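You operate a simulated robot arm through the tools that you are given. There is no shell and no other tool. Be economical: measure what you need, move in short steps, check, and stop when the job is done.

You are at the controls of a simulated two-armed robot. One attempt, no reset.

JOB
Hold the teal box, draw its slide, change the green felt pack for the pink one and shut it.
Fine: hold it so that it stays about where it stands; the green pack goes on the bench; pinch nothing.

Only the result counts: the job must be done as asked and must still hold three seconds after the hand-in. Knocking over, shifting, dropping, spilling or breaking anything else fails it.

ROBOT AND FRAMES
Two 7-joint arms with two-finger parallel grippers on one trunk, on a base that drives. Base frame: it is fixed to the floor where the robot stands at the start and does not move with it; the origin is under the middle of the robot, x ahead of it, y to its left, z up; the surface under the hand at the start is at about z = 0.82. Readings come in m, degrees, newtons and seconds.
The left shoulder is at the start at [0.06, 0.143, 0.926], the right one opposite. With the tool pointing down near the work surface each hand reaches from about 0.32 to 0.74 m from the robot's upright axis, wherever it stands, measured 20 degrees to its own side. Places, roughly: black rubber bar [0.8, 0.1, 1]; brown flap [0.4, 0.5, 1]; brown inner slide [0.5, 0.1, 0.9]; green felt pack (6x4x4 cm) [0.5, 0.1, 0.9]; grey wooden bench [0.7, -0.5, 0.8]; inside of the brown inner slide [0.5, 0.1, 0.8]; pink felt pack (6x4x4 cm) [0.6, -0.1, 0.8]; red vacuum lever [0.8, -0.1, 0.9]; teal plastic box (16x10x9 cm) [0.5, 0.1, 0.9]. Payload 1.57 kg a hand.
The tool frame of a hand sits at the grasp point between the pads (the TCP): z along the fingers, y along the line on which they close. The tips reach 0.03 m beyond it. Largest opening 0.11 m; finger width 0.024, thickness 0.012; the body of the gripper, 0.048 by 0.112 m, starts 0.078 m behind the TCP.
Orientation is told as [roll, pitch, yaw] about the base's x, y, z axes, in that order, counted from this pose: with the fingers straight down and closing along the base's y, the tool's x points along the base's -x, its y along +y and its z along -z.

CONTROLS
- The arms move only by the tool apply_moves. It takes "left_rows", "right_rows" or both (then of equal length, played together; a hand with none holds still); each is a list of rows, each a list of 7 numbers: the shift along the tool's x, y, z in units of 200 mm (1.0 is 200 mm), then the turn, a rotation vector about the tool's x, y, z in units of 180 degrees (1.0 is 180 degrees), then the closure, from 0 (fully open) to 1 (shut). In form: [[dx, dy, dz, rx, ry, rz, claw], ...]. A call has 1 to 8 rows; each row is the pose to reach, as a shift and turn from the pose commanded when the call began, along the tool's axes at that moment. A call with a number of a shift or a turn outside -1 to 1 is refused whole. Rows are played at 5 a second. More than 0.05 m and 8.6 degrees between two rows, or a gripper value outside its range, and nothing of the call is played. Where a pose cannot be reached the arm comes as near as it can. A force on the tool above 40 N (or 10 N above the force at the start of the call, whichever is more), or a blocked arm, ends the call early, and 0.2 s more pass. Each finger travels about 0.045 m/s and halts on what it meets, pressing with about 24 N; the grip force reading is that of the motor and also rises with nothing between the fingers. The clock runs only during rows and for 0.2 s after the last one: add rows that repeat a pose to give the fingers time. The reply holds the time, the measured pose of the TCP, the force on the tool along the base axes, the opening and the grip force, in the units named above and with some noise, with the torque about the TCP (base axes, N m) and any sound that the robot's microphone picked up.
- Cameras (640 x 400 px; columns grow to the right, rows downward): "scene" is now at [0.0505, 0.02, 1.5426]; the picture's right is [0.24, -0.97, 0.00], its down [-0.67, -0.17, -0.72] and it looks along [0.70, 0.17, -0.69] (base axes); focal length 257 px, centre (320, 200). "left" rides on the left gripper at [0.07, -0.016, -0.141] in its tool frame; the picture's right is [0.23, 0.97, 0.00], its down [-0.85, 0.20, -0.48] and it looks along [-0.47, 0.11, 0.88] (tool axes); focal length 222 px, centre (320, 200). "right" rides on the right gripper at [0.07, 0.016, -0.141] in its tool frame; the picture's right is [-0.23, 0.97, 0.00], its down [-0.86, -0.20, -0.48] and it looks along [-0.47, -0.11, 0.88] (tool axes); focal length 222 px, centre (320, 200). There is no depth. A picture from a camera that has moved, and an enlarged one, comes with that camera's place and axes in the base frame and with its lens.
- grab_frame(camera): a new picture of that camera. The clock stands still meanwhile.
- raise_lower(by): slides the trunk up (or, below 0, down) by that many m; the arms and the scene camera ride with it, the base frame stays. It gives what a move gives, with no picture.
- steer(legs): drives the robot by 1 to 6 legs, each [ahead, left, turn to the left] in m, m and degrees, along the robot's own axes; the way and the turn of a leg run together, so that a leg with both is an arc; at most 1.5 m and 180 degrees a leg. The arms and the cameras ride along, it lands a little off, and it stops where it bumps. It gives what a move gives.
- pan_tilt(pan, tilt): turns the head with the scene camera to pan (to the left, within 86 degrees either way) and tilt (down, from -29 to 69), counted from straight ahead of the robot. It gives what a move gives.
- enlarge(camera, box): a new picture of the part [left, top, right, bottom] of that camera's present view, enlarged. The clock stands still meanwhile.
- hand_in(): hands the job in; it is judged then, once.

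Go step by step. Nothing tells you exact positions but the pictures and the camera data: compare them with the known pose of the tool, close in by small moves and look again before you grip or let go. The budget is 120 turns and 100 pictures, counting those below and the enlarged ones. Unless the task says otherwise, let go and move clear before handing in, and close with one line.

The tools are called after "Emit:" as a command line: name --argument value ..., lists and objects as JSON in quotes. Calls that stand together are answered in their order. apply_moves: Moves the arms, as the interface text tells. Its arguments: {"type":"object","properties":{"left_rows":{"type":"array"},"right_rows":{"type":"array"}},"required":[]} The other tools are called the same way: raise_lower (by) slides the trunk up or down; steer (legs) drives the base; pan_tilt (pan, tilt) turns the head that bears the scene camera; grab_frame (camera) takes a picture; enlarge (camera, box) takes an enlarged picture of a part of a camera's view; hand_in () hands the job in.

At the start:

```text
time: 0.0
left_tool_pos: [0.4872, 0.2923, 1.099]
left_tool_rot: [0.0, 0.0, 0.0]
left_force: [-0.3, -0.2, 0.1]
left_ft_torque: [0.01, -0.02, 0.03]
left_finger_gap: 0.1099
left_gripper_force: 0.1
right_tool_pos: [0.4486, -0.1052, 1.056]
right_tool_rot: [0.0, 0.0, 0.0]
right_force: [0.8, 0.4, -0.2]
right_ft_torque: [0.02, -0.02, 0.04]
right_finger_gap: 0.1099
right_gripper_force: 0.0
trunk travel left (down, up): [-0.525, 0.065]
robot x, y, heading: [0.0003, -0.0025, 0.2]
head pan, tilt: [14.0, 43.9]
```

scene: 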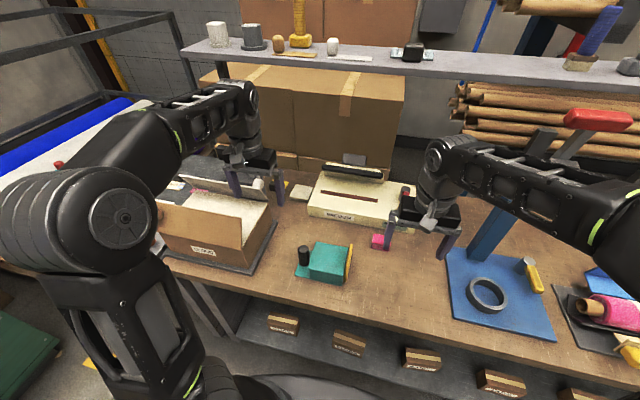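
right: 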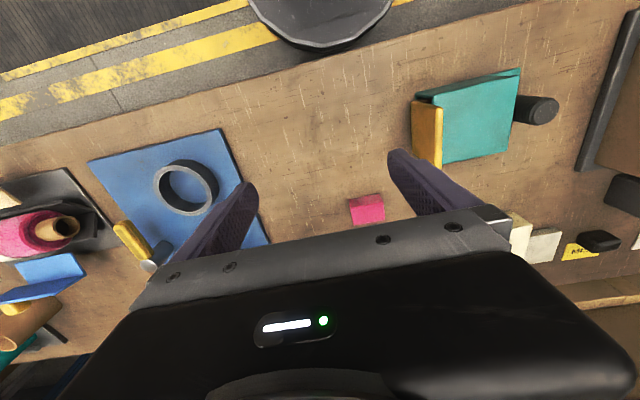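
left: 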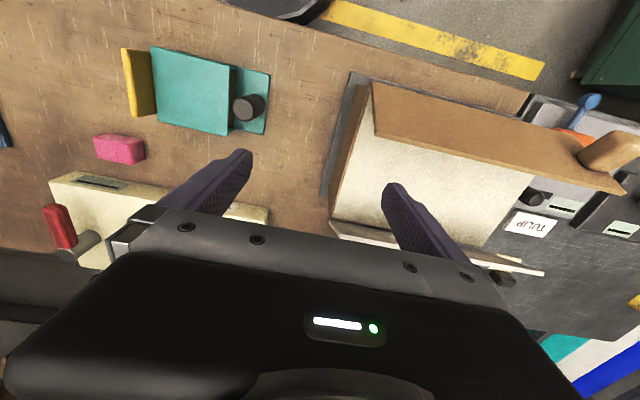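

I see the teal box with an amber front on its right side and a dark post on a teal flange at its left; the pink pack lies to the right behind. I look closer first.

Emit:
enlarge --camera "scene" --box '[270, 210, 430, 310]'

Emit:
enlarge --camera "right" --box '[320, 40, 600, 240]'

Emit:
enlarge --camera "left" --box '[80, 30, 300, 190]'

```text
4.00 times, centred on (350, 260) of scene
camera zoom: at [0.0505, 0.02, 1.5426], right [0.24, -0.97, 0.0], down [-0.67, -0.17, -0.72], along [0.7, 0.17, -0.69], focal length 1028 px, centre (200, -40)
```

zoom: 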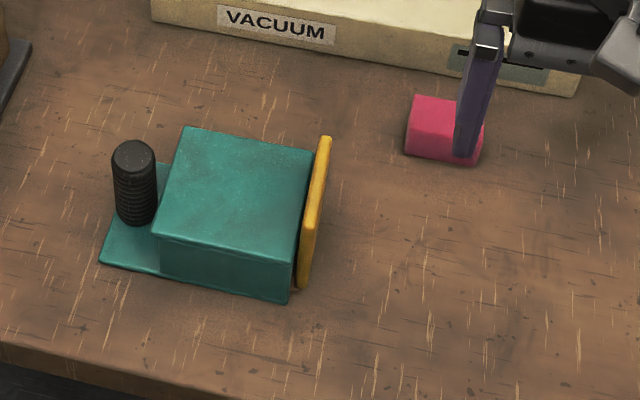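

```text
2.00 times, centred on (460, 140) of right
camera zoom: at [0.3795, -0.0899, 1.1968], right [0.23, 0.97, 0.0], down [0.86, -0.2, 0.48], along [0.47, -0.11, -0.88], focal length 444 px, centre (40, 320)
```

zoom: 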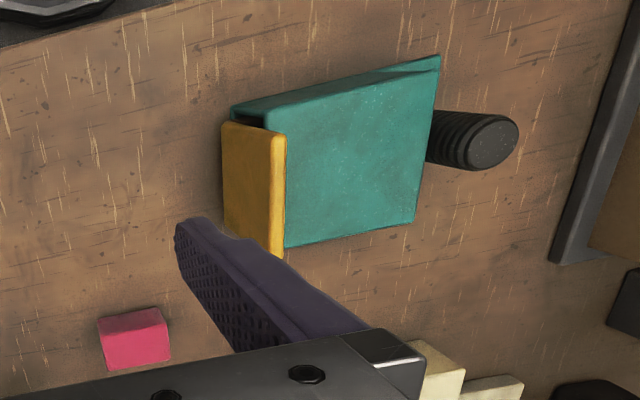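

```text
2.50 times, centred on (190, 110) of left
camera zoom: at [0.4173, 0.2774, 1.2396], right [-0.23, 0.97, 0.0], down [0.85, 0.2, 0.48], along [0.47, 0.11, -0.88], focal length 555 px, centre (645, 425)
```

zoom: 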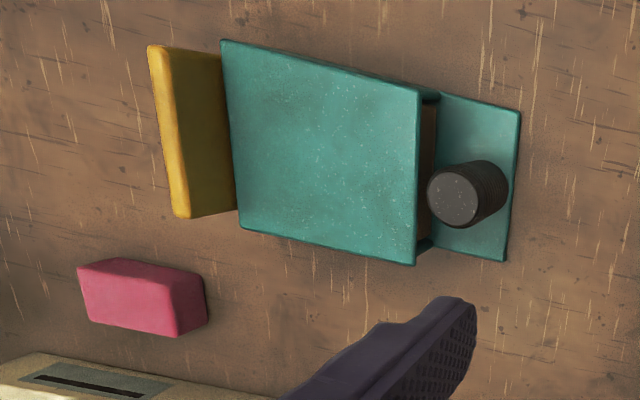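

The box lies along y: sleeve x≈0.434–0.537, y≈0.045–0.145, top z≈0.878; post near (0.48, 0.175), top ≈0.905. I'll bring the left hand above the post, turned so it closes along x.

Emit:
apply_moves --left_rows '[[0, -0.07, 0, 0, 0, 0.047, 0], [0, -0.14, 0, 0, 0, 0.094, 0], [0, -0.22, 0, 0, 0, 0.141, 0], [0, -0.29, 0, 0, 0, 0.188, 0], [0, -0.36, 0, 0, 0, 0.235, 0], [0, -0.44, 0, 0, 0, 0.282, 0], [0, -0.51, 0.05, 0, 0, 0.329, 0], [0.02, -0.585, 0.1, 0, 0, 0.376, 0]]'

```text
time: 1.8
left_tool_pos: [0.4825, 0.174, 1.0777]
left_tool_rot: [0.1, 0.0, -67.7]
left_force: [0.3, 0.1, 0.4]
left_ft_torque: [0.0, 0.03, -0.02]
left_finger_gap: 0.11
left_gripper_force: 0.0
right_tool_pos: [0.4479, -0.106, 1.0564]
right_tool_rot: [0.0, 0.0, 0.0]
right_force: [0.6, 1.4, 0.1]
right_ft_torque: [0.05, 0.05, -0.02]
right_finger_gap: 0.11
right_gripper_force: 0.0
trunk travel left (down, up): [-0.525, 0.065]
robot x, y, heading: [-0.0, -0.0009, -0.1]
head pan, tilt: [14.0, 43.9]
```

The left hand turned well; I finish the turn, come down some way and look.

Emit:
apply_moves --left_rows '[[0, 0, 0.1, 0, 0, 0.045, 0], [0, 0, 0.2, 0, 0, 0.09, 0], [0, 0, 0.3, 0, 0, 0.124, 0], [0, 0, 0.4, 0, 0, 0.124, 0], [0, 0, 0.5, 0, 0, 0.124, 0]]'

Emit:
grab_frame --camera "left"

Emit:
enlarge --camera "scene" --box '[270, 210, 430, 310]'

```text
time: 3.0
left_tool_pos: [0.4827, 0.1763, 0.9782]
left_tool_rot: [0.0, 0.1, -90.0]
left_force: [0.0, 0.2, -0.9]
left_ft_torque: [0.04, -0.01, -0.02]
left_finger_gap: 0.11
left_gripper_force: 0.0
right_tool_pos: [0.4493, -0.1057, 1.0555]
right_tool_rot: [0.0, 0.1, 0.0]
right_force: [0.3, -0.6, -0.5]
right_ft_torque: [0.0, -0.01, -0.02]
right_finger_gap: 0.1099
right_gripper_force: 0.2
trunk travel left (down, up): [-0.525, 0.065]
robot x, y, heading: [-0.0018, 0.0017, -0.0]
head pan, tilt: [14.0, 43.9]
```

```text
93 pictures are left
camera left: at [0.4664, 0.247, 1.1195], right [0.97, 0.23, 0.0], down [0.2, -0.86, 0.48], along [0.11, -0.47, -0.88], focal length 222 px, centre (320, 200)
```

left: 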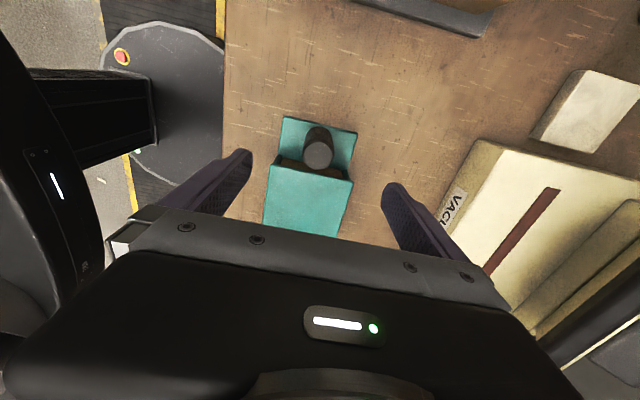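

```text
4.00 times, centred on (350, 260) of scene
camera zoom: at [0.0507, 0.0201, 1.5427], right [0.24, -0.97, 0.0], down [-0.67, -0.17, -0.72], along [0.7, 0.17, -0.69], focal length 1028 px, centre (200, -40)
```

zoom: 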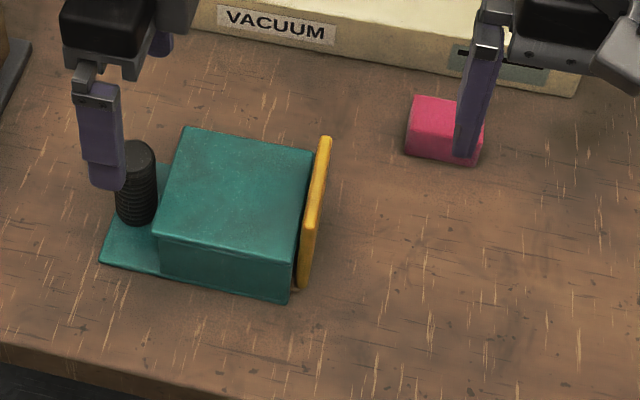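

Post centre reads about (0.479, 0.181). I lower the open left hand around it to TCP z≈0.88, then look before closing.

Emit:
apply_moves --left_rows '[[0.02, -0.015, 0.1, 0, 0, 0, 0], [0.02, -0.015, 0.2, 0, 0, 0, 0], [0.02, -0.015, 0.3, 0, 0, 0, 0], [0.02, -0.015, 0.4, 0, 0, 0, 0], [0.02, -0.015, 0.49, 0, 0, 0, 0], [0.02, -0.015, 0.49, 0, 0, 0, 0]]'

Emit:
grab_frame --camera "left"

Emit:
enlarge --camera "right" --box '[360, 40, 600, 190]'

```text
time: 4.4
left_tool_pos: [0.4791, 0.1814, 0.8793]
left_tool_rot: [0.2, 0.0, -90.0]
left_force: [0.2, 0.4, -0.6]
left_ft_torque: [0.04, 0.0, -0.03]
left_finger_gap: 0.1098
left_gripper_force: 0.0
right_tool_pos: [0.4487, -0.1063, 1.0559]
right_tool_rot: [0.1, 0.0, 0.0]
right_force: [0.1, -0.3, -0.7]
right_ft_torque: [-0.01, 0.01, -0.03]
right_finger_gap: 0.1101
right_gripper_force: 0.1
trunk travel left (down, up): [-0.525, 0.065]
robot x, y, heading: [-0.0018, 0.0003, 0.1]
head pan, tilt: [14.0, 43.9]
```

```text
91 pictures are left
camera left: at [0.4631, 0.2514, 1.021], right [0.97, 0.23, 0.0], down [0.2, -0.86, 0.48], along [0.11, -0.47, -0.88], focal length 222 px, centre (320, 200)
```

left: 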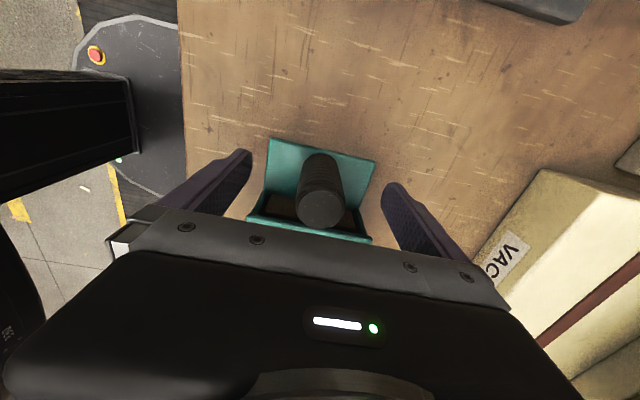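

```text
2.67 times, centred on (480, 115) of right
camera zoom: at [0.3795, -0.09, 1.1968], right [0.23, 0.97, 0.0], down [0.86, -0.2, 0.48], along [0.47, -0.11, -0.88], focal length 592 px, centre (-107, 427)
```

zoom: 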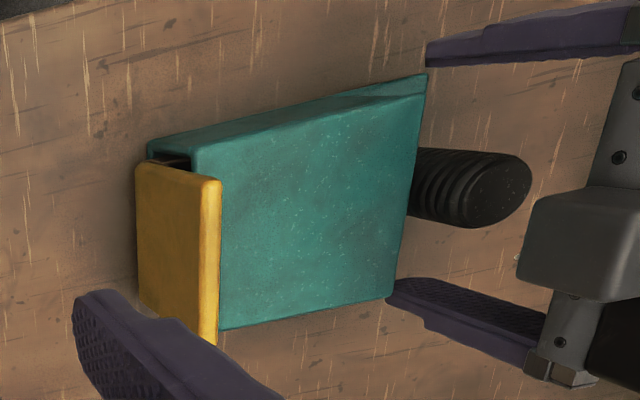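

The post lies centrally between the fingers. I close on it.

Emit:
apply_moves --left_rows '[[0, 0, 0, 0, 0, 0, 0.4], [0, 0, 0, 0, 0, 0, 0.6], [0, 0, 0, 0, 0, 0, 0.8], [0, 0, 0, 0, 0, 0, 1], [0, 0, 0, 0, 0, 0, 1], [0, 0, 0, 0, 0, 0, 1], [0, 0, 0, 0, 0, 0, 1], [0, 0, 0, 0, 0, 0, 1]]'

Emit:
enlarge --camera "scene" --box '[270, 210, 430, 310]'

```text
time: 6.2
left_tool_pos: [0.4783, 0.1803, 0.8796]
left_tool_rot: [0.1, 0.0, -89.9]
left_force: [0.7, -0.4, 0.9]
left_ft_torque: [-0.03, 0.24, -0.02]
left_finger_gap: 0.0334
left_gripper_force: 24.6
right_tool_pos: [0.4489, -0.1065, 1.0553]
right_tool_rot: [0.0, 0.0, 0.0]
right_force: [-1.3, 0.3, -0.6]
right_ft_torque: [0.01, 0.0, 0.0]
right_finger_gap: 0.1099
right_gripper_force: 0.0
trunk travel left (down, up): [-0.525, 0.065]
robot x, y, heading: [0.0002, 0.0013, 0.0]
head pan, tilt: [14.0, 43.9]
```

```text
4.00 times, centred on (350, 260) of scene
camera zoom: at [0.0504, 0.02, 1.5427], right [0.24, -0.97, 0.0], down [-0.67, -0.17, -0.72], along [0.7, 0.17, -0.69], focal length 1028 px, centre (200, -40)
```

zoom: 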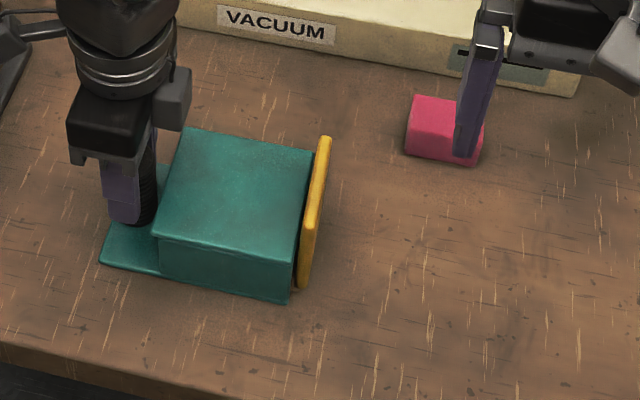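

The left hand holds the post (gap 33 mm) and the box did not move. Next I turn the right hand by +90° so it closes along x with its camera facing the amber plate.

Emit:
apply_moves --right_rows '[[-0.03, 0, 0, 0, 0, -0.047, 0], [-0.06, 0, 0, 0, 0, -0.094, 0], [-0.09, 0, 0, 0, 0, -0.141, 0], [-0.12, 0, 0, 0, 0, -0.188, 0], [-0.15, 0, 0, 0, 0, -0.235, 0], [-0.18, 0, 0, 0, 0, -0.282, 0], [-0.21, 0, 0, 0, 0, -0.329, 0], [-0.225, 0, 0, 0, 0, -0.376, 0]]'

Emit:
apply_moves --right_rows '[[0, 0, 0, 0, 0, -0.045, 0], [0, 0, 0, 0, 0, -0.09, 0], [0, 0, 0, 0, 0, -0.124, 0], [0, 0, 0, 0, 0, -0.124, 0]]'

Emit:
grab_frame --camera "right"

```text
time: 8.0
left_tool_pos: [0.479, 0.1801, 0.8797]
left_tool_rot: [0.1, 0.0, -90.0]
left_force: [0.2, -0.1, 3.3]
left_ft_torque: [0.02, 0.29, 0.02]
left_finger_gap: 0.0335
left_gripper_force: 23.9
right_tool_pos: [0.4936, -0.1074, 1.0563]
right_tool_rot: [0.0, 0.0, 67.8]
right_force: [-0.1, -0.4, 0.0]
right_ft_torque: [0.01, -0.02, 0.01]
right_finger_gap: 0.1101
right_gripper_force: 0.0
trunk travel left (down, up): [-0.525, 0.065]
robot x, y, heading: [-0.0016, 0.0001, -0.0]
head pan, tilt: [14.0, 43.9]
```

```text
time: 9.0
left_tool_pos: [0.479, 0.1796, 0.8806]
left_tool_rot: [0.1, -0.1, -89.9]
left_force: [0.0, 0.6, 3.2]
left_ft_torque: [-0.02, 0.29, 0.01]
left_finger_gap: 0.0335
left_gripper_force: 23.6
right_tool_pos: [0.4924, -0.1079, 1.0566]
right_tool_rot: [0.0, -0.1, 90.1]
right_force: [-0.9, 0.1, 0.5]
right_ft_torque: [0.01, 0.0, -0.01]
right_finger_gap: 0.1102
right_gripper_force: 0.0
trunk travel left (down, up): [-0.525, 0.065]
robot x, y, heading: [0.0042, 0.0019, -0.1]
head pan, tilt: [14.0, 43.9]
```

```text
88 pictures are left
camera right: at [0.4778, -0.1766, 1.1972], right [-0.97, 0.23, 0.0], down [0.2, 0.86, 0.48], along [0.11, 0.47, -0.88], focal length 222 px, centre (320, 200)
```

right: 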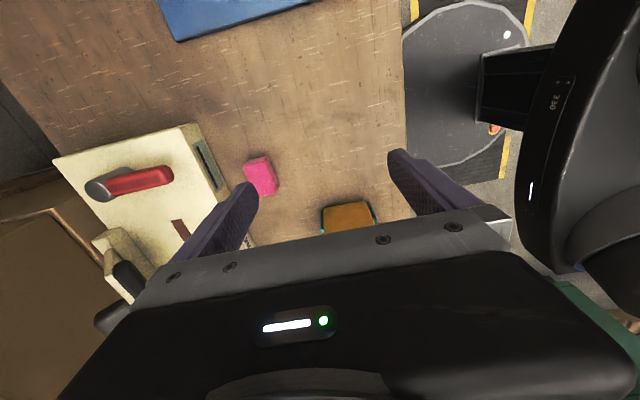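

The plate is partly hidden by the gripper; I back the hand off in −y and lower it a bit for a clear view of the plate's front.

Emit:
apply_moves --right_rows '[[0.15, 0, 0.1, 0, 0, 0, 0], [0.3, 0, 0.2, 0, 0, 0, 0], [0.45, 0, 0.3, 0, 0, 0, 0], [0.45, 0, 0.4, 0, 0, 0, 0]]'

Emit:
enlarge --camera "right" --box '[220, 120, 420, 245]'

```text
time: 10.0
left_tool_pos: [0.4799, 0.1814, 0.8789]
left_tool_rot: [0.0, 0.0, -90.0]
left_force: [0.1, -0.4, 3.2]
left_ft_torque: [0.02, 0.26, -0.02]
left_finger_gap: 0.0333
left_gripper_force: 23.9
right_tool_pos: [0.4911, -0.1947, 0.9784]
right_tool_rot: [-0.1, 0.0, 90.0]
right_force: [-0.3, 0.0, 1.1]
right_ft_torque: [-0.01, 0.02, 0.0]
right_finger_gap: 0.1099
right_gripper_force: 0.1
trunk travel left (down, up): [-0.525, 0.065]
robot x, y, heading: [0.0009, -0.0002, -0.0]
head pan, tilt: [14.0, 43.9]
```

```text
3.20 times, centred on (320, 182) of right
camera zoom: at [0.4753, -0.2645, 1.1182], right [-0.97, 0.23, 0.0], down [0.2, 0.86, 0.48], along [0.11, 0.47, -0.88], focal length 711 px, centre (320, 256)
```

zoom: 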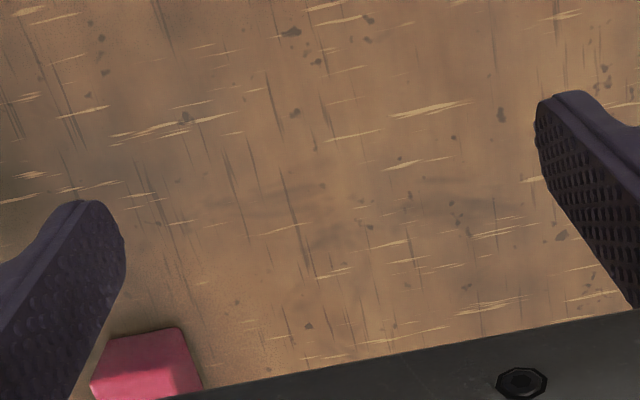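

The camera sees only up to the TCP, so I move the hand over the plate, high enough to clear, and look between the fingers.

Emit:
apply_moves --right_rows '[[-0.2, 0, 0, 0, 0, 0, 0], [-0.4, 0, 0, 0, 0, 0, 0], [-0.6, -0.02, 0, 0, 0, 0, 0], [-0.8, -0.02, 0, 0, 0, 0, 0], [-1.0, -0.02, 0, 0, 0, 0, 0], [-1.0, -0.02, 0, 0, 0, 0, 0]]'

Emit:
enlarge --camera "right" --box '[220, 120, 420, 245]'

Emit:
enlarge --camera "scene" --box '[290, 210, 418, 290]'

```text
time: 11.4
left_tool_pos: [0.4792, 0.1797, 0.8797]
left_tool_rot: [0.1, 0.0, -89.9]
left_force: [-0.8, -1.3, 3.8]
left_ft_torque: [0.28, 0.39, 0.06]
left_finger_gap: 0.0335
left_gripper_force: 24.7
right_tool_pos: [0.4984, 0.0074, 0.9772]
right_tool_rot: [0.0, 0.0, 89.9]
right_force: [-0.5, 0.2, 0.3]
right_ft_torque: [-0.01, 0.0, -0.04]
right_finger_gap: 0.1101
right_gripper_force: 0.0
trunk travel left (down, up): [-0.525, 0.065]
robot x, y, heading: [0.0005, 0.0027, 0.2]
head pan, tilt: [14.0, 43.9]
```

```text
3.20 times, centred on (320, 182) of right
camera zoom: at [0.4826, -0.063, 1.1175], right [-0.97, 0.23, 0.0], down [0.2, 0.86, 0.48], along [0.11, 0.47, -0.88], focal length 711 px, centre (320, 256)
```

zoom: 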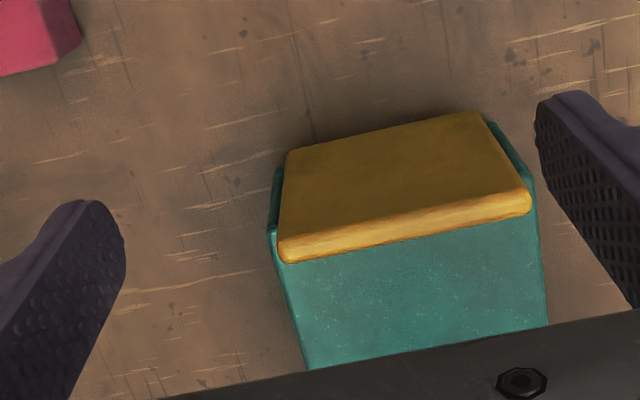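

```text
5.00 times, centred on (354, 250) of scene
camera zoom: at [0.0503, 0.0199, 1.5427], right [0.24, -0.97, 0.0], down [-0.67, -0.17, -0.72], along [0.7, 0.17, -0.69], focal length 1285 px, centre (150, -50)
```

zoom: 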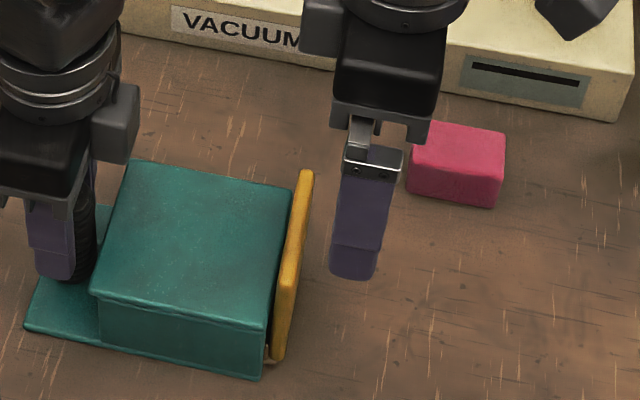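

Triangulating both views: sleeve x≈0.432–0.527, front y≈0.044, top z≈0.888; the amber plate rises ~2 cm above the sleeve (top ≈0.915) at y≈0.036–0.045. I'll turn back to yaw 0 so that the fingers can take the lip by its thickness from above.

Emit:
apply_moves --right_rows '[[0, 0, -0.1, 0, 0, 0.047, 0], [0, 0, -0.2, 0, 0, 0.094, 0], [0, 0, -0.2, 0, 0, 0.141, 0], [0, 0, -0.2, 0, 0, 0.188, 0], [0, 0, -0.2, 0, 0, 0.235, 0], [0, 0, -0.2, 0, 0, 0.282, 0], [0, 0, -0.2, 0, 0, 0.329, 0], [0, 0, -0.2, 0, 0, 0.376, 0]]'

Emit:
apply_moves --right_rows '[[0, 0, 0, 0, 0, 0.045, 0], [0, 0, 0, 0, 0, 0.09, 0], [0, 0, 0, 0, 0, 0.124, 0], [0, 0, 0, 0, 0, 0.124, 0]]'

Emit:
enlarge --camera "right" --box '[220, 120, 420, 245]'

Emit:
enlarge --camera "scene" --box '[290, 210, 418, 290]'

```text
time: 13.2
left_tool_pos: [0.4801, 0.1806, 0.8788]
left_tool_rot: [0.0, 0.0, -89.9]
left_force: [-1.0, 0.9, 3.6]
left_ft_torque: [-0.13, 0.3, -0.04]
left_finger_gap: 0.0336
left_gripper_force: 23.4
right_tool_pos: [0.4972, 0.0046, 1.015]
right_tool_rot: [0.0, 0.1, 22.3]
right_force: [1.0, -0.5, -0.1]
right_ft_torque: [0.01, 0.0, -0.02]
right_finger_gap: 0.1102
right_gripper_force: 0.1
trunk travel left (down, up): [-0.525, 0.065]
robot x, y, heading: [0.0045, 0.0024, 0.0]
head pan, tilt: [14.0, 43.9]
```

```text
time: 14.2
left_tool_pos: [0.4791, 0.1806, 0.88]
left_tool_rot: [0.1, 0.0, -90.1]
left_force: [0.3, 0.5, 0.6]
left_ft_torque: [0.11, 0.03, 0.04]
left_finger_gap: 0.0332
left_gripper_force: 24.2
right_tool_pos: [0.4983, 0.0042, 1.0175]
right_tool_rot: [0.0, 0.0, -0.2]
right_force: [-0.2, -0.4, -0.6]
right_ft_torque: [0.01, 0.0, 0.03]
right_finger_gap: 0.1102
right_gripper_force: 0.0
trunk travel left (down, up): [-0.525, 0.065]
robot x, y, heading: [-0.0013, 0.0, -0.3]
head pan, tilt: [14.0, 43.9]
```

```text
3.20 times, centred on (320, 182) of right
camera zoom: at [0.4285, 0.0204, 1.1572], right [0.23, 0.97, 0.0], down [0.85, -0.2, 0.48], along [0.47, -0.11, -0.88], focal length 711 px, centre (320, 256)
```

zoom: 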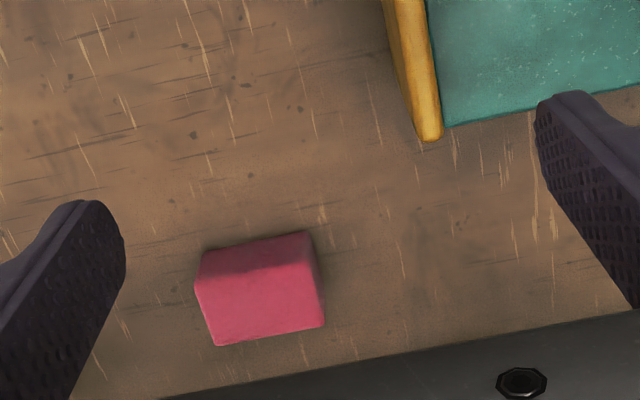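

```text
5.00 times, centred on (354, 250) of scene
camera zoom: at [0.0503, 0.0199, 1.5427], right [0.24, -0.97, 0.0], down [-0.67, -0.17, -0.72], along [0.7, 0.17, -0.69], focal length 1285 px, centre (150, -50)
```

zoom: 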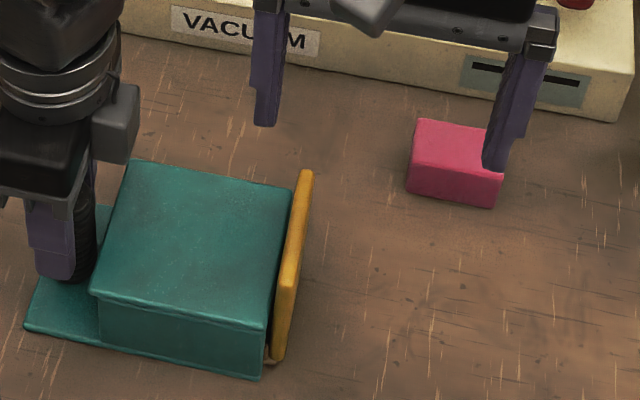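

Plate lip centre ≈(0.48, 0.039). I lower with open fingers astride it, tips just above the sleeve top, and look.

Emit:
apply_moves --right_rows '[[0.09, 0.17, 0.08, 0, 0, 0, 0], [0.09, 0.17, 0.16, 0, 0, 0, 0], [0.09, 0.17, 0.24, 0, 0, 0, 0], [0.09, 0.17, 0.32, 0, 0, 0, 0], [0.09, 0.17, 0.4, 0, 0, 0, 0], [0.09, 0.17, 0.43, 0, 0, 0, 0], [0.09, 0.17, 0.43, 0, 0, 0, 0]]'

Emit:
enlarge --camera "right" --box '[180, 60, 500, 260]'

Emit:
enlarge --camera "scene" --box '[290, 210, 418, 290]'

```text
time: 15.8
left_tool_pos: [0.4793, 0.1814, 0.88]
left_tool_rot: [0.1, 0.1, -89.9]
left_force: [-0.4, 0.8, 4.1]
left_ft_torque: [0.04, 0.37, -0.01]
left_finger_gap: 0.0332
left_gripper_force: 24.6
right_tool_pos: [0.4788, 0.0393, 0.9311]
right_tool_rot: [0.0, 0.1, 0.1]
right_force: [-0.5, 0.2, -1.5]
right_ft_torque: [0.01, 0.0, -0.01]
right_finger_gap: 0.1099
right_gripper_force: 0.0
trunk travel left (down, up): [-0.525, 0.065]
robot x, y, heading: [0.0011, 0.0045, 0.2]
head pan, tilt: [14.0, 43.9]
```

```text
2.00 times, centred on (340, 160) of right
camera zoom: at [0.4097, 0.0552, 1.0714], right [0.23, 0.97, 0.0], down [0.86, -0.2, 0.48], along [0.47, -0.11, -0.88], focal length 444 px, centre (280, 280)
```

zoom: 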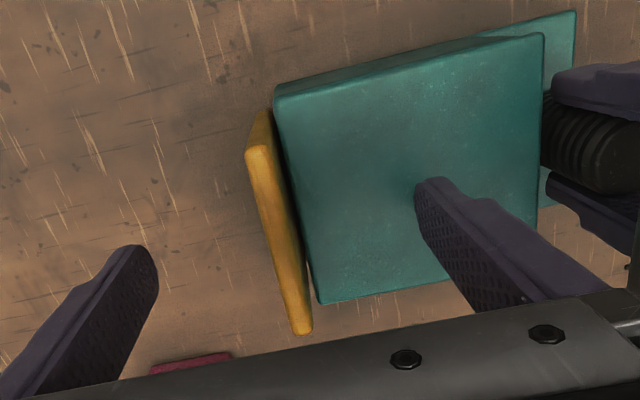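

```text
5.00 times, centred on (354, 250) of scene
camera zoom: at [0.0503, 0.02, 1.5427], right [0.24, -0.97, 0.0], down [-0.67, -0.17, -0.72], along [0.7, 0.17, -0.69], focal length 1285 px, centre (150, -50)
```

zoom: 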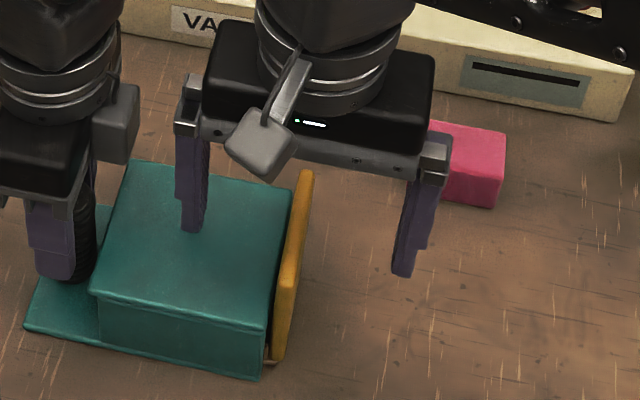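

The lip runs at y≈0.0395, x 0.441–0.521, top ≈0.915, centred between the fingers, and the back fingertip clears the sleeve. I go 4 mm lower and close.

Emit:
apply_moves --right_rows '[[0, 0, 0.02, 0, 0, 0, 0.3], [0, 0, 0.02, 0, 0, 0, 0.6], [0, 0, 0.02, 0, 0, 0, 0.8], [0, 0, 0.02, 0, 0, 0, 0.95], [0, 0, 0.02, 0, 0, 0, 1], [0, 0, 0.02, 0, 0, 0, 1], [0, 0, 0.02, 0, 0, 0, 1], [0, 0, 0.02, 0, 0, 0, 1]]'

Emit:
enlarge --camera "right" --box '[180, 60, 500, 260]'

```text
time: 17.6
left_tool_pos: [0.4787, 0.1819, 0.88]
left_tool_rot: [0.1, 0.0, -90.0]
left_force: [0.4, -1.1, 2.0]
left_ft_torque: [0.08, 0.46, -0.09]
left_finger_gap: 0.0333
left_gripper_force: 24.3
right_tool_pos: [0.4791, 0.0385, 0.9264]
right_tool_rot: [0.0, 0.0, -0.1]
right_force: [-0.9, 1.9, 1.0]
right_ft_torque: [0.02, -0.12, 0.02]
right_finger_gap: 0.0093
right_gripper_force: 24.0
trunk travel left (down, up): [-0.525, 0.065]
robot x, y, heading: [-0.0018, -0.0016, 0.2]
head pan, tilt: [14.0, 43.9]
```

```text
2.00 times, centred on (340, 160) of right
camera zoom: at [0.4095, 0.0553, 1.0675], right [0.23, 0.97, 0.0], down [0.86, -0.2, 0.48], along [0.47, -0.11, -0.88], focal length 444 px, centre (280, 280)
```

zoom: 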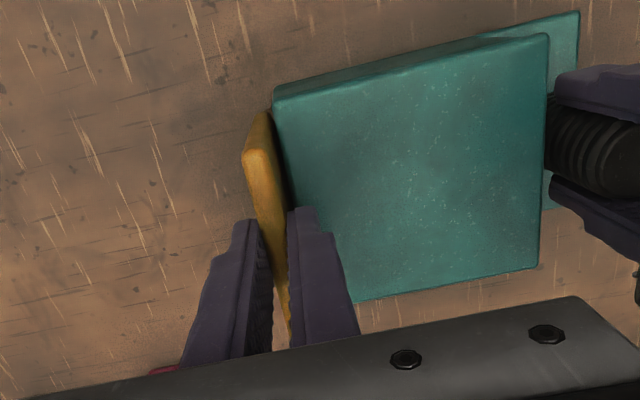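

The lip is held (9 mm). I draw it 2 cm at first, watching the forces.

Emit:
apply_moves --right_rows '[[0, -0.025, 0, 0, 0, 0, 1], [0, -0.05, 0, 0, 0, 0, 1], [0, -0.075, 0, 0, 0, 0, 1], [0, -0.1, 0, 0, 0, 0, 1], [0, -0.1, 0, 0, 0, 0, 1]]'

Emit:
enlarge --camera "scene" --box '[270, 210, 430, 310]'

```text
time: 18.8
left_tool_pos: [0.4788, 0.1803, 0.88]
left_tool_rot: [0.1, 0.0, -89.9]
left_force: [-0.8, -3.0, 5.8]
left_ft_torque: [-0.8, 0.52, 0.05]
left_finger_gap: 0.0334
left_gripper_force: 24.3
right_tool_pos: [0.4797, 0.018, 0.9279]
right_tool_rot: [-0.1, 0.1, -0.1]
right_force: [0.5, 3.3, -4.8]
right_ft_torque: [-0.09, -0.45, 0.0]
right_finger_gap: 0.0095
right_gripper_force: 24.0
trunk travel left (down, up): [-0.525, 0.065]
robot x, y, heading: [-0.0009, -0.0036, 0.1]
head pan, tilt: [14.0, 43.9]
```

```text
4.00 times, centred on (350, 260) of scene
camera zoom: at [0.0506, 0.02, 1.5426], right [0.24, -0.97, 0.0], down [-0.67, -0.17, -0.72], along [0.7, 0.17, -0.69], focal length 1028 px, centre (200, -40)
```

zoom: 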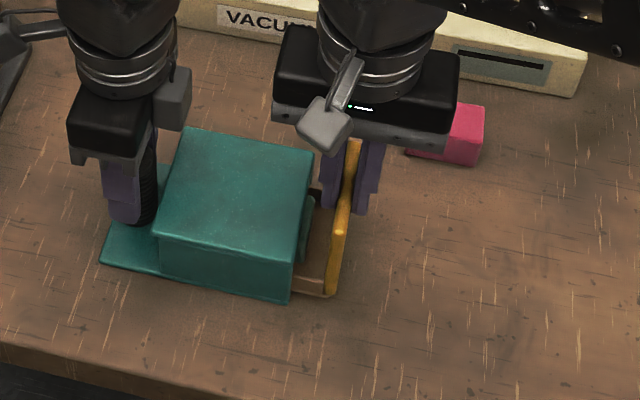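

The slide comes out smoothly with 3 N, the sleeve stays, and the green pack appears. I draw 4.5 cm more.

Emit:
apply_moves --right_rows '[[0, -0.03, 0, 0, 0, 0, 1], [0, -0.06, 0, 0, 0, 0, 1], [0, -0.1, 0, 0, 0, 0, 1], [0, -0.14, 0, 0, 0, 0, 1], [0, -0.18, 0, 0, 0, 0, 1], [0, -0.225, 0, 0, 0, 0, 1], [0, -0.225, 0, 0, 0, 0, 1]]'

Emit:
enlarge --camera "scene" --box '[270, 210, 430, 310]'

Emit:
grab_frame --camera "right"

```text
time: 20.4
left_tool_pos: [0.4791, 0.1804, 0.8802]
left_tool_rot: [0.0, 0.1, -90.0]
left_force: [-0.1, -2.4, 1.3]
left_ft_torque: [0.02, 0.41, -0.07]
left_finger_gap: 0.0333
left_gripper_force: 23.9
right_tool_pos: [0.4798, -0.0281, 0.9271]
right_tool_rot: [-0.1, -0.2, -0.1]
right_force: [-1.7, 1.5, 4.5]
right_ft_torque: [0.11, 0.2, 0.27]
right_finger_gap: 0.0092
right_gripper_force: 24.1
trunk travel left (down, up): [-0.525, 0.065]
robot x, y, heading: [-0.0015, -0.0013, 0.2]
head pan, tilt: [14.0, 43.9]
```

```text
4.00 times, centred on (350, 260) of scene
camera zoom: at [0.05, 0.02, 1.5427], right [0.24, -0.97, 0.0], down [-0.67, -0.17, -0.72], along [0.7, 0.17, -0.69], focal length 1028 px, centre (200, -40)
```

zoom: 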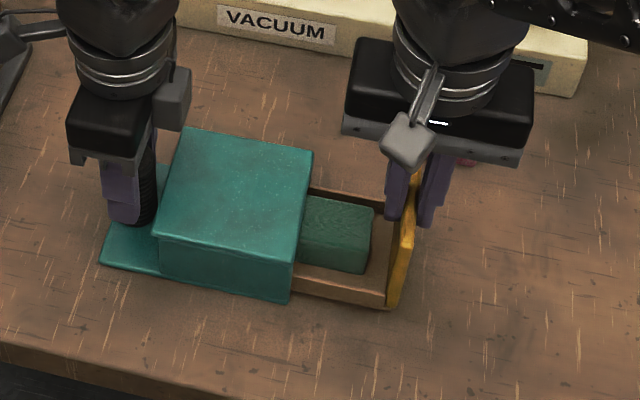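

```text
77 pictures are left
camera right: at [0.4106, -0.0108, 1.0672], right [0.23, 0.97, 0.0], down [0.85, -0.2, 0.48], along [0.47, -0.11, -0.88], focal length 222 px, centre (320, 200)
```

right: 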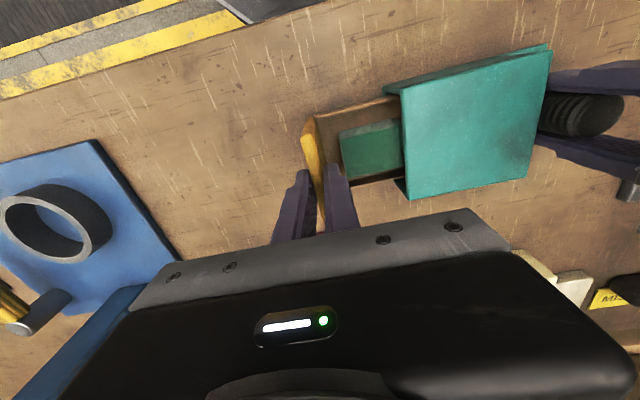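

The slide is out 6.6 cm and about 5 cm of the green pack shows. I look closer before deciding how much further to draw.

Emit:
enlarge --camera "right" --box '[280, 80, 440, 220]'

Emit:
enlarge --camera "scene" --box '[330, 240, 394, 290]'

Emit:
enlarge --camera "left" --box '[220, 120, 420, 245]'

```text
2.86 times, centred on (360, 150) of right
camera zoom: at [0.4106, -0.0108, 1.0672], right [0.23, 0.97, 0.0], down [0.85, -0.2, 0.48], along [0.47, -0.11, -0.88], focal length 635 px, centre (206, 343)
```

zoom: 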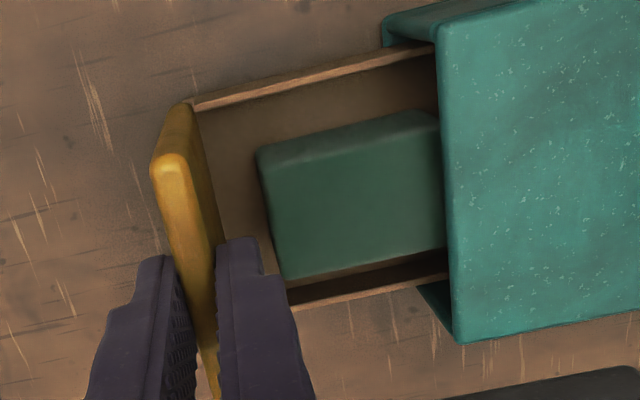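

```text
8.00 times, centred on (362, 265) of scene
camera zoom: at [0.05, 0.02, 1.5427], right [0.24, -0.97, 0.0], down [-0.67, -0.17, -0.72], along [0.7, 0.17, -0.69], focal length 2057 px, centre (-16, -320)
```

zoom: 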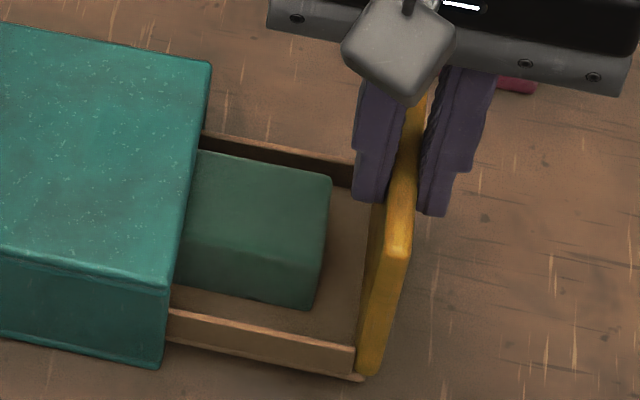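

```text
3.20 times, centred on (320, 182) of left
camera zoom: at [0.4629, 0.2515, 1.0214], right [0.97, 0.23, 0.0], down [0.2, -0.86, 0.48], along [0.11, -0.47, -0.88], focal length 711 px, centre (320, 256)
```

zoom: 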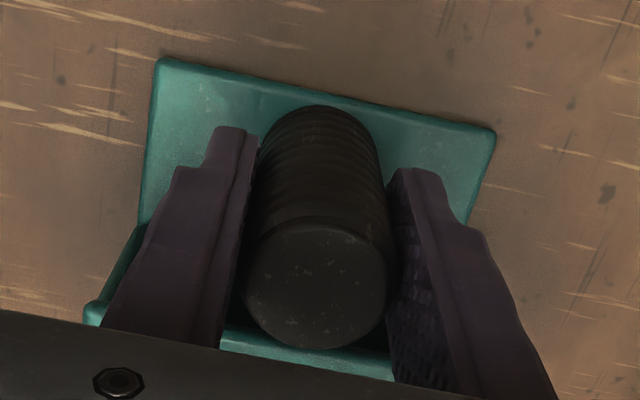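

The pack lies lengthwise along y (x≈0.459–0.498, front y≈−0.005, ~1 cm still under the roof); slide walls are low. I draw 1.2 cm more, then open a little and rise.

Emit:
apply_moves --right_rows '[[0, -0.03, 0, 0, 0, 0, 1], [0, -0.06, 0, 0, 0, 0, 1], [0, -0.06, 0, 0, 0, 0, 1], [0, -0.06, 0, 0, 0, 0, 0.8], [0, -0.06, 0, 0, 0, 0, 0.6], [0, -0.06, 0, 0, 0, 0, 0.6], [0, -0.06, -0.15, 0, 0, 0, 0.6], [0, -0.06, -0.35, 0, 0, 0, 0.6]]'

Emit:
enlarge --camera "right" --box '[220, 60, 480, 240]'

Emit:
enlarge --camera "scene" --box '[310, 220, 406, 290]'

```text
time: 22.2
left_tool_pos: [0.4799, 0.1804, 0.8794]
left_tool_rot: [0.1, 0.0, -90.0]
left_force: [-0.3, 0.7, 4.4]
left_ft_torque: [-0.14, 0.36, -0.02]
left_finger_gap: 0.0332
left_gripper_force: 24.0
right_tool_pos: [0.4811, -0.0344, 0.9966]
right_tool_rot: [0.0, 0.0, 0.0]
right_force: [-0.4, 0.0, 1.2]
right_ft_torque: [0.02, 0.0, -0.02]
right_finger_gap: 0.0442
right_gripper_force: 0.0
trunk travel left (down, up): [-0.525, 0.065]
robot x, y, heading: [-0.0006, -0.0023, 0.1]
head pan, tilt: [14.0, 43.9]
```

```text
2.22 times, centred on (350, 150) of right
camera zoom: at [0.4113, -0.0185, 1.1365], right [0.23, 0.97, 0.0], down [0.86, -0.2, 0.48], along [0.47, -0.11, -0.88], focal length 494 px, centre (253, 311)
```

zoom: 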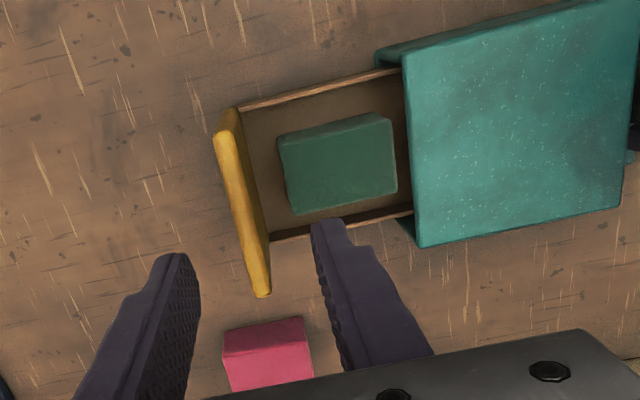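

```text
5.71 times, centred on (358, 255) of scene
camera zoom: at [0.0502, 0.02, 1.5426], right [0.24, -0.97, 0.0], down [-0.67, -0.17, -0.72], along [0.7, 0.17, -0.69], focal length 1469 px, centre (103, -114)
```

zoom: 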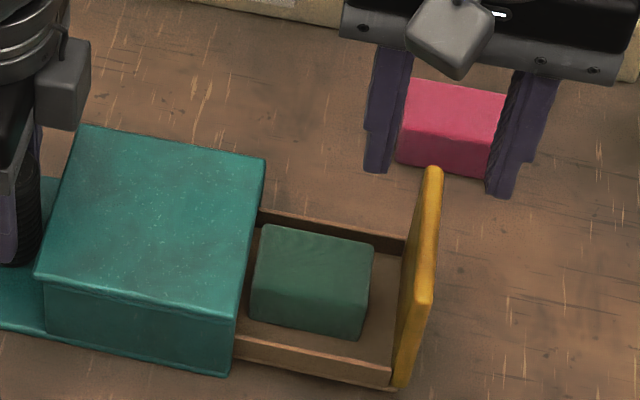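

The green pack is fully out of the roof: x≈0.461–0.4985, y≈−0.015–0.040, top ≈0.87. I turn the right hand to +90° above it with an opening of ~46 mm so the fingers fit between pack and slide walls.

Emit:
apply_moves --right_rows '[[0, 0.03, 0, 0, 0, -0.047, 0.58], [0, 0.06, 0, 0, 0, -0.094, 0.58], [0, 0.09, 0, 0, 0, -0.141, 0.58], [0, 0.12, 0, 0, 0, -0.188, 0.58], [0, 0.15, 0, 0, 0, -0.235, 0.58], [0, 0.18, 0, 0, 0, -0.282, 0.58], [0, 0.21, 0, 0, 0, -0.329, 0.58], [0, 0.235, 0, 0, 0, -0.376, 0.58]]'

Emit:
apply_moves --right_rows '[[0, 0, 0, 0, 0, -0.045, 0.58], [0, 0, 0, 0, 0, -0.09, 0.58], [0, 0, 0, 0, 0, -0.124, 0.58], [0, 0, 0.1, 0, 0, -0.124, 0.58], [0, 0, 0.1, 0, 0, -0.124, 0.58]]'

Emit:
enlarge --camera "right" --box '[220, 100, 420, 245]'

Emit:
enlarge --camera "scene" --box '[310, 220, 406, 290]'

```text
time: 24.0
left_tool_pos: [0.4796, 0.1809, 0.8808]
left_tool_rot: [0.0, 0.0, -90.0]
left_force: [-1.1, -0.6, 2.8]
left_ft_torque: [-0.1, 0.29, 0.02]
left_finger_gap: 0.0332
left_gripper_force: 24.3
right_tool_pos: [0.4794, 0.0083, 0.9963]
right_tool_rot: [0.0, -0.1, 67.8]
right_force: [0.2, -0.5, 0.5]
right_ft_torque: [0.01, 0.03, 0.02]
right_finger_gap: 0.0464
right_gripper_force: 0.0
trunk travel left (down, up): [-0.525, 0.065]
robot x, y, heading: [0.0008, 0.0007, -0.0]
head pan, tilt: [14.0, 43.9]
```

```text
time: 25.2
left_tool_pos: [0.479, 0.1808, 0.8792]
left_tool_rot: [0.0, -0.1, -90.0]
left_force: [-0.4, 0.7, 3.5]
left_ft_torque: [-0.04, 0.35, 0.01]
left_finger_gap: 0.0336
left_gripper_force: 24.3
right_tool_pos: [0.481, 0.009, 0.9761]
right_tool_rot: [0.1, 0.0, 90.0]
right_force: [-0.4, -0.3, -0.1]
right_ft_torque: [-0.04, 0.02, -0.02]
right_finger_gap: 0.0461
right_gripper_force: 0.0
trunk travel left (down, up): [-0.525, 0.065]
robot x, y, heading: [0.0001, -0.0022, 0.0]
head pan, tilt: [14.0, 43.9]
```

```text
2.76 times, centred on (320, 172) of right
camera zoom: at [0.4643, -0.062, 1.1157], right [-0.97, 0.23, 0.0], down [0.2, 0.86, 0.48], along [0.11, 0.47, -0.88], focal length 613 px, centre (320, 276)
```

zoom: 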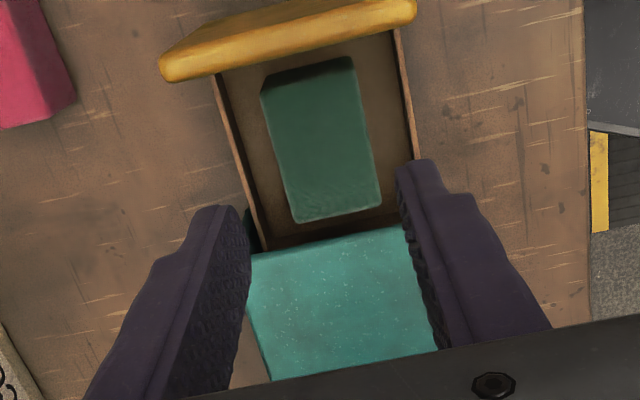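

```text
5.71 times, centred on (358, 255) of scene
camera zoom: at [0.0503, 0.02, 1.5427], right [0.24, -0.97, 0.0], down [-0.67, -0.17, -0.72], along [0.7, 0.17, -0.69], focal length 1469 px, centre (103, -114)
```

zoom: 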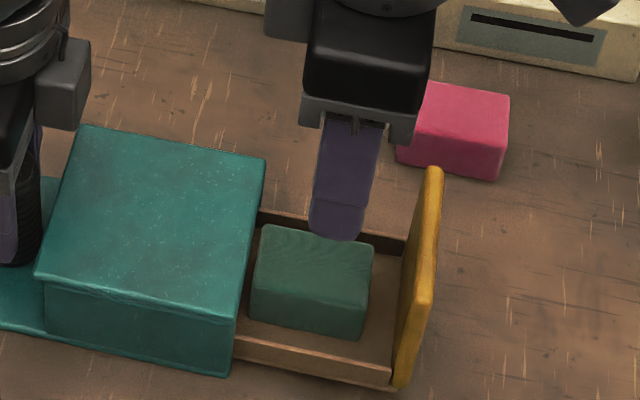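

The pack centre reads (0.480, 0.0125), matching. I lower with the 46 mm opening to TCP z≈0.878 and look.

Emit:
apply_moves --right_rows '[[-0.017, 0.005, 0.1, 0, 0, 0, 0.57], [-0.017, 0.005, 0.2, 0, 0, 0, 0.57], [-0.017, 0.005, 0.3, 0, 0, 0, 0.57], [-0.017, 0.005, 0.37, 0, 0, 0, 0.57], [-0.017, 0.005, 0.43, 0, 0, 0, 0.57], [-0.017, 0.005, 0.47, 0, 0, 0, 0.57], [-0.017, 0.005, 0.49, 0, 0, 0, 0.57]]'

Emit:
enlarge --camera "right" --box '[220, 100, 420, 245]'

Emit:
enlarge --camera "scene" --box '[310, 220, 406, 290]'

```text
time: 26.8
left_tool_pos: [0.4803, 0.1818, 0.8798]
left_tool_rot: [0.1, 0.1, -90.0]
left_force: [-0.6, 0.5, 4.4]
left_ft_torque: [-0.02, 0.32, -0.03]
left_finger_gap: 0.0336
left_gripper_force: 24.0
right_tool_pos: [0.4785, 0.012, 0.8777]
right_tool_rot: [0.0, 0.0, 90.1]
right_force: [-0.3, 0.4, 0.4]
right_ft_torque: [-0.01, -0.02, 0.03]
right_finger_gap: 0.0475
right_gripper_force: 0.1
trunk travel left (down, up): [-0.525, 0.065]
robot x, y, heading: [0.0006, -0.0031, 0.0]
head pan, tilt: [14.0, 43.9]
```

```text
2.76 times, centred on (320, 172) of right
camera zoom: at [0.4631, -0.058, 1.0181], right [-0.97, 0.23, 0.0], down [0.2, 0.86, 0.48], along [0.11, 0.47, -0.88], focal length 613 px, centre (320, 276)
```

zoom: 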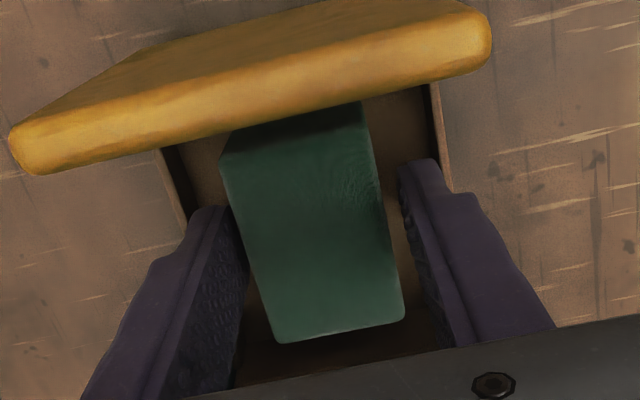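

```text
5.71 times, centred on (358, 255) of scene
camera zoom: at [0.0503, 0.02, 1.5427], right [0.24, -0.97, 0.0], down [-0.67, -0.17, -0.72], along [0.7, 0.17, -0.69], focal length 1469 px, centre (103, -114)
```

zoom: 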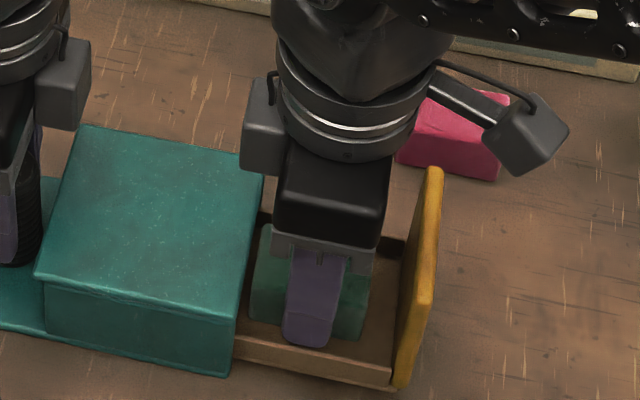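

The fingers straddle the pack without touching. I close and lift 2 cm as a test.

Emit:
apply_moves --right_rows '[[0, 0, 0.02, 0, 0, 0, 0.8], [0, 0, 0.02, 0, 0, 0, 1], [0, 0, 0.02, 0, 0, 0, 1], [0, 0, 0.02, 0, 0, 0, 1], [0, 0, 0.02, 0, 0, 0, 1], [0, 0, -0.04, 0, 0, 0, 1], [0, 0, -0.1, 0, 0, 0, 1], [0, 0, -0.1, 0, 0, 0, 1]]'

Emit:
enlarge --camera "scene" --box '[310, 220, 406, 290]'

```text
time: 28.6
left_tool_pos: [0.4791, 0.1817, 0.8804]
left_tool_rot: [0.2, 0.0, -90.0]
left_force: [-0.6, 0.1, 3.7]
left_ft_torque: [-0.57, 0.4, -0.13]
left_finger_gap: 0.0335
left_gripper_force: 23.4
right_tool_pos: [0.4782, 0.0123, 0.8997]
right_tool_rot: [0.0, 0.0, 89.9]
right_force: [0.1, 0.2, -0.2]
right_ft_torque: [0.0, 0.03, -0.01]
right_finger_gap: 0.0003
right_gripper_force: 21.2
trunk travel left (down, up): [-0.525, 0.065]
robot x, y, heading: [0.0014, -0.0019, 0.1]
head pan, tilt: [14.0, 43.9]
```

```text
5.71 times, centred on (358, 255) of scene
camera zoom: at [0.05, 0.02, 1.5426], right [0.24, -0.97, 0.0], down [-0.67, -0.17, -0.72], along [0.7, 0.17, -0.69], focal length 1469 px, centre (103, -114)
```

zoom: 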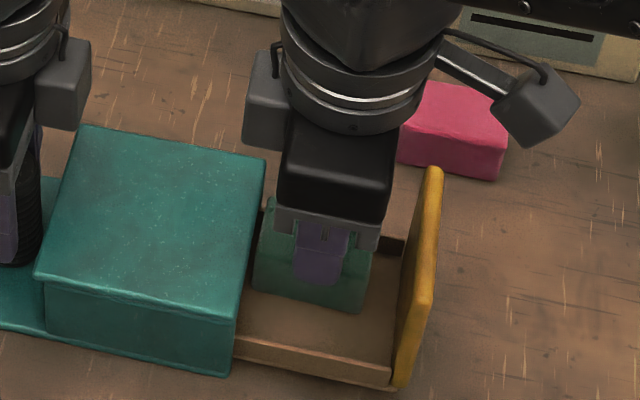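

The pack appears lifted, though the gap reads nearly zero; I check with the hand camera.

Emit:
enlarge --camera "right" --box '[220, 100, 420, 245]'

Emit:
enlarge --camera "scene" --box '[342, 245, 390, 285]'

```text
2.76 times, centred on (320, 172) of right
camera zoom: at [0.462, -0.058, 1.0394], right [-0.97, 0.23, 0.0], down [0.2, 0.86, 0.48], along [0.11, 0.47, -0.88], focal length 613 px, centre (320, 276)
```

zoom: 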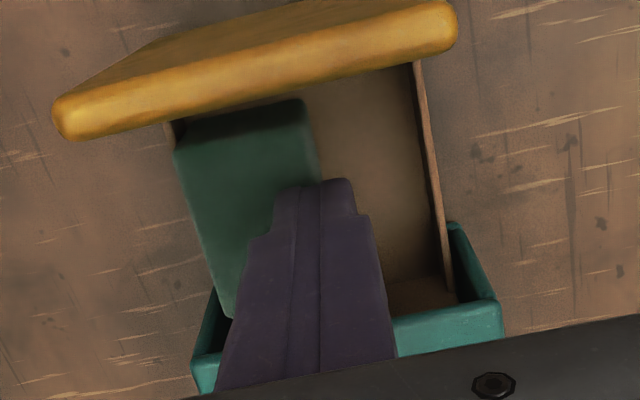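

```text
10.00 times, centred on (366, 265) of scene
camera zoom: at [0.05, 0.02, 1.5426], right [0.24, -0.97, 0.0], down [-0.67, -0.17, -0.72], along [0.7, 0.17, -0.69], focal length 2571 px, centre (-140, -450)
```

zoom: 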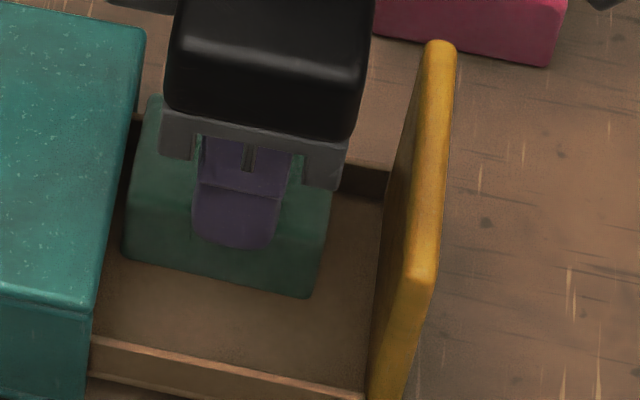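

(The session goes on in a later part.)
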